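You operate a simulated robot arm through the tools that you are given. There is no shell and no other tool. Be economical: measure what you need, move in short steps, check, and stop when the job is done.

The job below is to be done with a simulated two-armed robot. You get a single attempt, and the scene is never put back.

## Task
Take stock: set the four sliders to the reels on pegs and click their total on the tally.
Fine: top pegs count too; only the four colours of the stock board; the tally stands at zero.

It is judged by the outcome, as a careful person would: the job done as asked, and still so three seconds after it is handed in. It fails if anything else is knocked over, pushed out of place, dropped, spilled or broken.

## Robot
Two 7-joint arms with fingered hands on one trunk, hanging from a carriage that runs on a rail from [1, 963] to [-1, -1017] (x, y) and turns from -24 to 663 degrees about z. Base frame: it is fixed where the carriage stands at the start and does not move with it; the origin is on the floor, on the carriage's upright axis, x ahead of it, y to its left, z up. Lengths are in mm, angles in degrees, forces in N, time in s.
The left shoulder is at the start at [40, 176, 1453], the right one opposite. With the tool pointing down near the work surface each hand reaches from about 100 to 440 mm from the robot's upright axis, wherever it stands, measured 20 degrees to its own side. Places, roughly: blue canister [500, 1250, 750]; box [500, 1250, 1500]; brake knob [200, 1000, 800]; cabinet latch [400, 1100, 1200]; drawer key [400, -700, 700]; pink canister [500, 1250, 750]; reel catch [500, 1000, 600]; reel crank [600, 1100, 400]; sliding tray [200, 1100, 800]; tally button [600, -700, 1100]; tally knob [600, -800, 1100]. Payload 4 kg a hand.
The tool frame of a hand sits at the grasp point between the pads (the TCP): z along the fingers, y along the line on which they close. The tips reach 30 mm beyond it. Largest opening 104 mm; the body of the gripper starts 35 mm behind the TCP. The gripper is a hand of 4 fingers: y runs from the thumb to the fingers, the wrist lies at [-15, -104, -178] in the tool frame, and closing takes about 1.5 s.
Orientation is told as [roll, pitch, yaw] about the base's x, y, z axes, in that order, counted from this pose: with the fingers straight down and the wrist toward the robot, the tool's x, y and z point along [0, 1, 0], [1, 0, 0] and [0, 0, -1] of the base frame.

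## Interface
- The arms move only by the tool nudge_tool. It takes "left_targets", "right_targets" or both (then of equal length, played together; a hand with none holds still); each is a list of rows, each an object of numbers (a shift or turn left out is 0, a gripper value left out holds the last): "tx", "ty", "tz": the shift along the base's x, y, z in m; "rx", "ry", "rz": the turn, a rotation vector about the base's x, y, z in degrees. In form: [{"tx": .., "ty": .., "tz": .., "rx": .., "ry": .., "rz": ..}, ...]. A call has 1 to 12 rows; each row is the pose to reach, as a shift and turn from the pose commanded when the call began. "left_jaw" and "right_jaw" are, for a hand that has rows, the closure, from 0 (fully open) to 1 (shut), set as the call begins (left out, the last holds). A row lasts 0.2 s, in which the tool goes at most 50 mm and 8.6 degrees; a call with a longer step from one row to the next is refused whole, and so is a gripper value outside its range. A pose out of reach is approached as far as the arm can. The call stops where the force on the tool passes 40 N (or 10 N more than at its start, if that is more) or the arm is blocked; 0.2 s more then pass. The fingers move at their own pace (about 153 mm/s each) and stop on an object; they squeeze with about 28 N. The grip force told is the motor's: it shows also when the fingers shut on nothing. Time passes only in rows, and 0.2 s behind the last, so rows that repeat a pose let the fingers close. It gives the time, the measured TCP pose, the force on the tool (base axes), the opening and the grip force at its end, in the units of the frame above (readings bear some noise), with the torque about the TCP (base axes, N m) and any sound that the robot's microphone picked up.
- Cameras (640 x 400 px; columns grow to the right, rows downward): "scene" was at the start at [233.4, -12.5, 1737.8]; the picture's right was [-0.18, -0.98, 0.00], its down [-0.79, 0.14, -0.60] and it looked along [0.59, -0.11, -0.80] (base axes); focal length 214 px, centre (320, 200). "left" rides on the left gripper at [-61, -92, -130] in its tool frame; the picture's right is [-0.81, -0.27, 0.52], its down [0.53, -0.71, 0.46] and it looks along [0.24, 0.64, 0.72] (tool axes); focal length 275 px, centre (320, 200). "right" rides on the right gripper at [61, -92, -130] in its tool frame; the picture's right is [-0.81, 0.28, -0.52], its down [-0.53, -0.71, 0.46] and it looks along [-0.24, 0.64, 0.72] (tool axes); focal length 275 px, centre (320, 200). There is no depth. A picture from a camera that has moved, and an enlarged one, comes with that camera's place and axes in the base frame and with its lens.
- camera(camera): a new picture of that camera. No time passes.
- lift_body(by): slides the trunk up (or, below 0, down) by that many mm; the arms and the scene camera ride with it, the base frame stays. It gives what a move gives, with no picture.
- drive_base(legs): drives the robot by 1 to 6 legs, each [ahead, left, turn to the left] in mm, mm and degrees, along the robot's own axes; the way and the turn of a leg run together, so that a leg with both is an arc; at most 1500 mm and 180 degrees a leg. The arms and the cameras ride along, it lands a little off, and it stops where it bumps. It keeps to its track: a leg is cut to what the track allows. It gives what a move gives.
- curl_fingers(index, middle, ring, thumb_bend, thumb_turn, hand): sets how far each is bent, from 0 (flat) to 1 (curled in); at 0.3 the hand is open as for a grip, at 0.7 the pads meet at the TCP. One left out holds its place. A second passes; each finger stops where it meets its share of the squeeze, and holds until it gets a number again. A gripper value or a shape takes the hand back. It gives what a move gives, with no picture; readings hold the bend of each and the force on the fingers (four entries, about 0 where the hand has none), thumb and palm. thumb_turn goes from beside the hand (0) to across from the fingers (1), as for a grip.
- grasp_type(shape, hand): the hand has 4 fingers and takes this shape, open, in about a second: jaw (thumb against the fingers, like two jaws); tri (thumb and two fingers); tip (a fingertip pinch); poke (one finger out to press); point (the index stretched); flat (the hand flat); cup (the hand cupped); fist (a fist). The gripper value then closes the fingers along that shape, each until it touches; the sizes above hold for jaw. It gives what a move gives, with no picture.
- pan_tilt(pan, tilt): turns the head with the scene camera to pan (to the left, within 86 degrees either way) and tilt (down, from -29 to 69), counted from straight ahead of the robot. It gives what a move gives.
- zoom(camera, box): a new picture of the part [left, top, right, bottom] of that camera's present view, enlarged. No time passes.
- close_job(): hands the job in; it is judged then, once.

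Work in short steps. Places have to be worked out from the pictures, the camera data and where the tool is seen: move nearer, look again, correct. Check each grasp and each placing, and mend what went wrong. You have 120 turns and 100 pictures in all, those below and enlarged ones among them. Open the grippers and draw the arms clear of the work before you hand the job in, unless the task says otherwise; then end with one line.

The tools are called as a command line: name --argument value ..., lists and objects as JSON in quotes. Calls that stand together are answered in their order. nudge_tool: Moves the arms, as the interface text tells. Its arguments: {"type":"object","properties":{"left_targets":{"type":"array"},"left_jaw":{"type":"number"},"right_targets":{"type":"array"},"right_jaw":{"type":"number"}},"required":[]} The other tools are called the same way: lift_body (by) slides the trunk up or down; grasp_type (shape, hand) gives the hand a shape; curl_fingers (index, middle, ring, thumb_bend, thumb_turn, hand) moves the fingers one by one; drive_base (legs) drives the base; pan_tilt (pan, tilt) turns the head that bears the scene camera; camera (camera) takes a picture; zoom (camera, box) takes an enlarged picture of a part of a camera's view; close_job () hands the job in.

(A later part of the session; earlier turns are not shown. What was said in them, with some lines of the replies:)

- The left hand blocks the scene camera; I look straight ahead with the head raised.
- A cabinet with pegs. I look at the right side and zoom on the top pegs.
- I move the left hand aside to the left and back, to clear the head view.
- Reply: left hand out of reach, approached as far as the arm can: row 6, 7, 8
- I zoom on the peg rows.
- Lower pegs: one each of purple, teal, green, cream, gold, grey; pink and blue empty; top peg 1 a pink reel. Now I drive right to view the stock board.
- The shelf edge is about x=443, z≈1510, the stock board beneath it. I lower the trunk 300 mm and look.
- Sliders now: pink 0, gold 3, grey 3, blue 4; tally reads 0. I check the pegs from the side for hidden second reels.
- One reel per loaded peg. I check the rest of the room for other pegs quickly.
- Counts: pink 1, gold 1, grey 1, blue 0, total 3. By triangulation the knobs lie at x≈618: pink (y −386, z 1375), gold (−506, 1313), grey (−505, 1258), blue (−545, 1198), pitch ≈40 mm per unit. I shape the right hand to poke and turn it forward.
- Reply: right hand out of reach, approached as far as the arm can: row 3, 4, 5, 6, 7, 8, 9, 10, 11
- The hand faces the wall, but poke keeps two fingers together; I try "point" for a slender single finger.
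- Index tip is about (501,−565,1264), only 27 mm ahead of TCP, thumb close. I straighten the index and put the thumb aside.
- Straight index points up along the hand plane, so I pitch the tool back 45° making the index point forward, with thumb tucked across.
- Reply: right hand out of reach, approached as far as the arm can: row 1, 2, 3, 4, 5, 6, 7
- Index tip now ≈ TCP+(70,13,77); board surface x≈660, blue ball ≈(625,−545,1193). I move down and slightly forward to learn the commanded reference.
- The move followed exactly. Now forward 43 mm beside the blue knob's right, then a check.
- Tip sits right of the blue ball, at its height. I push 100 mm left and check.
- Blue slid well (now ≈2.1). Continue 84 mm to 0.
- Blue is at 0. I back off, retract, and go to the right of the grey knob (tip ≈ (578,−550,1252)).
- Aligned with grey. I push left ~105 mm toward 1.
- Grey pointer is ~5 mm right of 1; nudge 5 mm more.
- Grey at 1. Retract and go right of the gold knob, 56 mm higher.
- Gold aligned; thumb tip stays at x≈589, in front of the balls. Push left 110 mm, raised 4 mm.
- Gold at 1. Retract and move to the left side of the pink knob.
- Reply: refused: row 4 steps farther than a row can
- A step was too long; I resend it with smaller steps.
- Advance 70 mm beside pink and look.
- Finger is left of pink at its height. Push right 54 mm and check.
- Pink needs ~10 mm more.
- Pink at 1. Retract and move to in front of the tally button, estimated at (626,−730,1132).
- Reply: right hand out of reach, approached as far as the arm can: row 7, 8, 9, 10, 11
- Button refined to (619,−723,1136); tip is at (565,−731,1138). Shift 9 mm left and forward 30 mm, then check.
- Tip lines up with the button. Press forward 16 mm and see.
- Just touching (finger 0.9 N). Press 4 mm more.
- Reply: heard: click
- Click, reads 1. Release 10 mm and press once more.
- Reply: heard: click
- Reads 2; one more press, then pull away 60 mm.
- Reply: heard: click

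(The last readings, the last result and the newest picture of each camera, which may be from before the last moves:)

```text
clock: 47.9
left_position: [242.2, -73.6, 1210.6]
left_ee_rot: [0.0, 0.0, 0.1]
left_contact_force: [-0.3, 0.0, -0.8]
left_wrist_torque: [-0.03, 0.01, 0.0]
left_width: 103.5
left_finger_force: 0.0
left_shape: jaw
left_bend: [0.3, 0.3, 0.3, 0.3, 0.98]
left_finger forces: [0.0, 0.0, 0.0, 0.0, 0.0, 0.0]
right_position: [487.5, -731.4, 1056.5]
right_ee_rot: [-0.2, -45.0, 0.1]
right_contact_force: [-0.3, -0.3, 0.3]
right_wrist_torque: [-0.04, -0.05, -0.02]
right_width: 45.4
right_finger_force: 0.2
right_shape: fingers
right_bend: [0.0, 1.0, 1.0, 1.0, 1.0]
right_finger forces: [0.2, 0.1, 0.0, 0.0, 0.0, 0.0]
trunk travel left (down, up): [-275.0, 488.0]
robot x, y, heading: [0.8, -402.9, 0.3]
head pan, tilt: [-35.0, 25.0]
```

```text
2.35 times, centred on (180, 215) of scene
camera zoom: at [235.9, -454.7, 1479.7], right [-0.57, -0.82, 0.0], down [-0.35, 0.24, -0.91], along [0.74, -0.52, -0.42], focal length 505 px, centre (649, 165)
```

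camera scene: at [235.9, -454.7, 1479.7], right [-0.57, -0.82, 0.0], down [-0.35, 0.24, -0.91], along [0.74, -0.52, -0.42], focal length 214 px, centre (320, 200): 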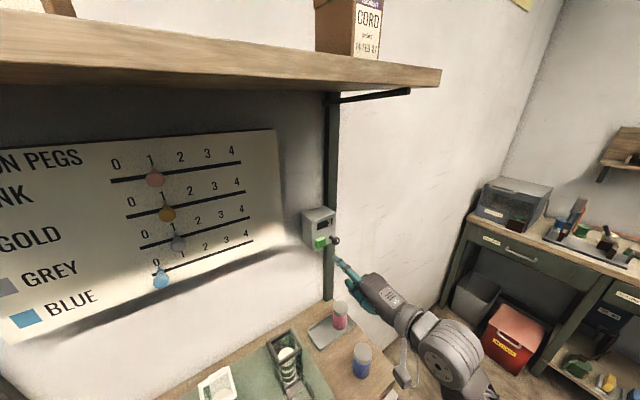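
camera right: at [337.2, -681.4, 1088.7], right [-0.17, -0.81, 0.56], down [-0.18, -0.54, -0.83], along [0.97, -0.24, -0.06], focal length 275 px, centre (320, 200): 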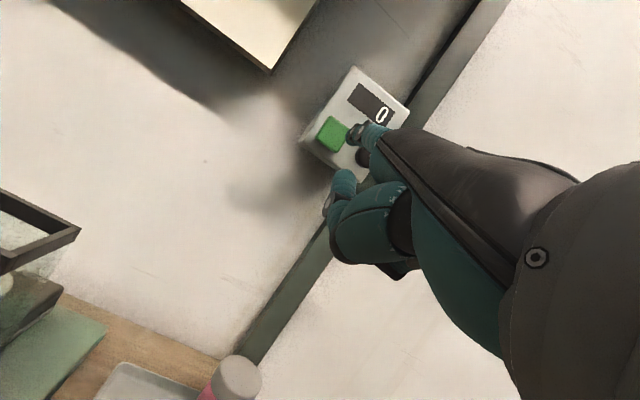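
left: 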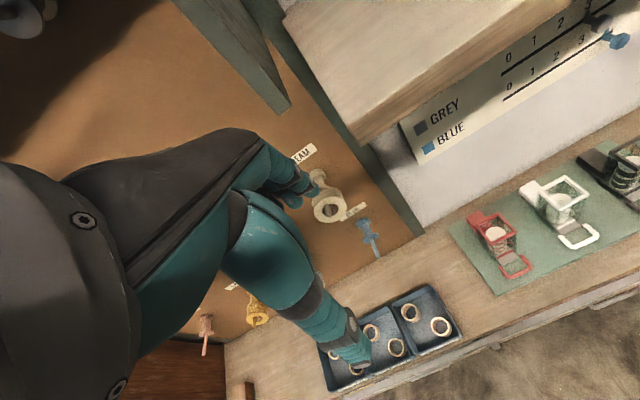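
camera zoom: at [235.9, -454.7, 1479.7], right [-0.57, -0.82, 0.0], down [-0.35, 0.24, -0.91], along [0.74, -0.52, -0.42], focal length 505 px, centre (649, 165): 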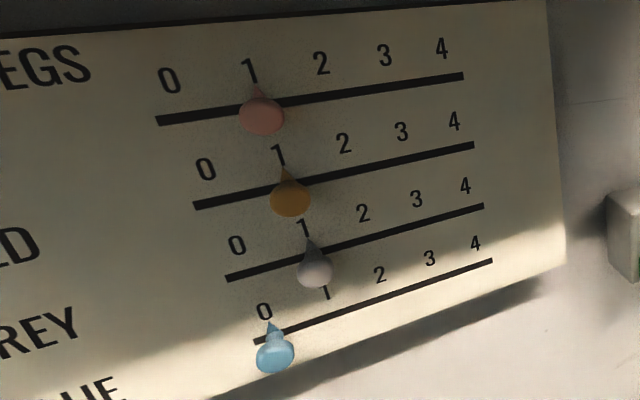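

Tally reads 3, sliders are at 1,1,1,0. Before handing in I verify no reel hides behind the overhead panel: open the hand, draw it back, drive to the pegboard and look up.

nudge_tool --right_targets '[{"tx": -0.03, "ry": 7.5, "tz": 0.02}, {"tx": -0.06, "ry": 15, "tz": 0.04}, {"tx": -0.09, "ry": 22.5, "tz": 0.06}, {"tx": -0.12, "ry": 30, "tz": 0.08}, {"tx": -0.15, "ry": 37.5, "tz": 0.1}, {"tx": -0.18, "ry": 45, "tz": 0.12}, {"tx": -0.19, "ry": 45, "tz": 0.15}]'

grasp_type --hand "right" --shape "jaw"

drive_base --legs '[[0, 380, 0]]'

pan_tilt --pan 15 --tilt -25

camera --camera "scene"

```text
clock: 49.5
left_position: [242.4, -74.8, 1210.2]
left_ee_rot: [-0.1, 0.0, 0.1]
left_contact_force: [0.3, -0.2, 0.5]
left_wrist_torque: [0.01, -0.02, 0.04]
left_width: 104.1
left_finger_force: 0.1
left_shape: jaw
left_bend: [0.3, 0.3, 0.3, 0.3, 0.98]
left_finger forces: [0.0, 0.0, 0.1, 0.0, 0.0, 0.0]
right_position: [298.2, -732.3, 1207.2]
right_ee_rot: [-0.2, 0.0, 0.0]
right_contact_force: [0.9, 0.3, 0.6]
right_wrist_torque: [0.04, -0.01, 0.0]
right_width: 45.2
right_finger_force: 0.1
right_shape: fingers
right_bend: [0.0, 1.0, 1.0, 1.0, 1.0]
right_finger forces: [0.0, 0.1, 0.1, 0.0, 0.1, 0.1]
right hand out of reach, approached as far as the arm can: row 1, 2, 3, 4, 5
trunk travel left (down, up): [-275.0, 488.0]
robot x, y, heading: [-1.5, -399.0, 0.1]
head pan, tilt: [-35.0, 25.0]
```

```text
clock: 50.4
left_position: [240.7, -75.1, 1210.5]
left_ee_rot: [0.0, -0.1, 0.1]
left_contact_force: [-0.3, 0.8, -0.1]
left_wrist_torque: [0.0, -0.03, 0.01]
left_width: 103.8
left_finger_force: 0.1
left_shape: jaw
left_bend: [0.3, 0.3, 0.3, 0.3, 0.98]
left_finger forces: [0.0, 0.0, 0.0, 0.0, 0.1, 0.0]
right_position: [297.8, -733.5, 1206.4]
right_ee_rot: [0.0, 0.0, 0.1]
right_contact_force: [-0.2, -0.3, -0.7]
right_wrist_torque: [0.04, 0.0, -0.07]
right_width: 103.7
right_finger_force: 0.0
right_shape: jaw
right_bend: [0.3, 0.3, 0.3, 0.3, 0.98]
right_finger forces: [0.0, 0.1, 0.0, 0.0, 0.1, 0.0]
trunk travel left (down, up): [-275.0, 488.0]
robot x, y, heading: [1.2, -403.6, 0.2]
head pan, tilt: [-35.0, 25.0]
```

```text
clock: 52.7
left_position: [244.5, 301.1, 1209.8]
left_ee_rot: [0.0, 0.1, -0.3]
left_contact_force: [-0.2, 0.8, 0.1]
left_wrist_torque: [0.03, 0.01, 0.03]
left_width: 103.8
left_finger_force: 0.0
left_shape: jaw
left_bend: [0.3, 0.3, 0.3, 0.3, 0.98]
left_finger forces: [0.1, 0.0, 0.0, 0.0, 0.1, 0.1]
right_position: [296.8, -357.6, 1206.6]
right_ee_rot: [0.0, -0.1, -0.3]
right_contact_force: [0.1, 0.5, -0.2]
right_wrist_torque: [0.02, -0.01, 0.02]
right_width: 103.8
right_finger_force: 0.1
right_shape: jaw
right_bend: [0.3, 0.3, 0.3, 0.3, 0.98]
right_finger forces: [0.1, 0.0, 0.0, 0.0, 0.0, 0.0]
trunk travel left (down, up): [-275.0, 488.0]
robot x, y, heading: [-0.4, -29.2, -0.3]
head pan, tilt: [-35.0, 25.0]
```

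```text
clock: 53.9
left_position: [244.2, 300.3, 1210.4]
left_ee_rot: [0.0, 0.1, -0.2]
left_contact_force: [-0.3, -0.7, -0.8]
left_wrist_torque: [-0.01, -0.02, -0.02]
left_width: 103.8
left_finger_force: 0.0
left_shape: jaw
left_bend: [0.3, 0.3, 0.3, 0.3, 0.98]
left_finger forces: [0.0, 0.0, 0.0, 0.0, 0.0, 0.0]
right_position: [297.1, -357.7, 1206.9]
right_ee_rot: [-0.1, -0.1, -0.3]
right_contact_force: [-0.4, 0.4, 0.4]
right_wrist_torque: [0.0, 0.0, -0.01]
right_width: 103.9
right_finger_force: 0.1
right_shape: jaw
right_bend: [0.3, 0.3, 0.3, 0.3, 0.98]
right_finger forces: [0.0, 0.0, 0.0, 0.0, 0.0, 0.0]
trunk travel left (down, up): [-275.0, 488.0]
robot x, y, heading: [0.7, -27.0, -0.4]
head pan, tilt: [15.0, -25.0]
```

```text
40 pictures are left
camera scene: at [229.5, -8.6, 1555.8], right [0.25, -0.97, 0.0], down [0.41, 0.11, -0.91], along [0.88, 0.23, 0.42], focal length 214 px, centre (320, 200)
```

scene: 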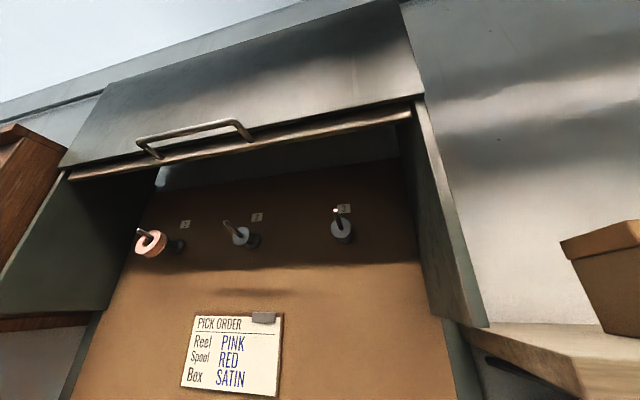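

No further pegs above: only the one pink reel on top peg 1. Sliders and tally are set, hands are open and clear.

close_job

```text
The job is handed in.
```

I set the sliders to pink 1, gold 1, grey 1 and blue 0, and clicked the tally to 3. The pink reel is the one on top peg 1, and I found no other reels in those colours on the pegs.
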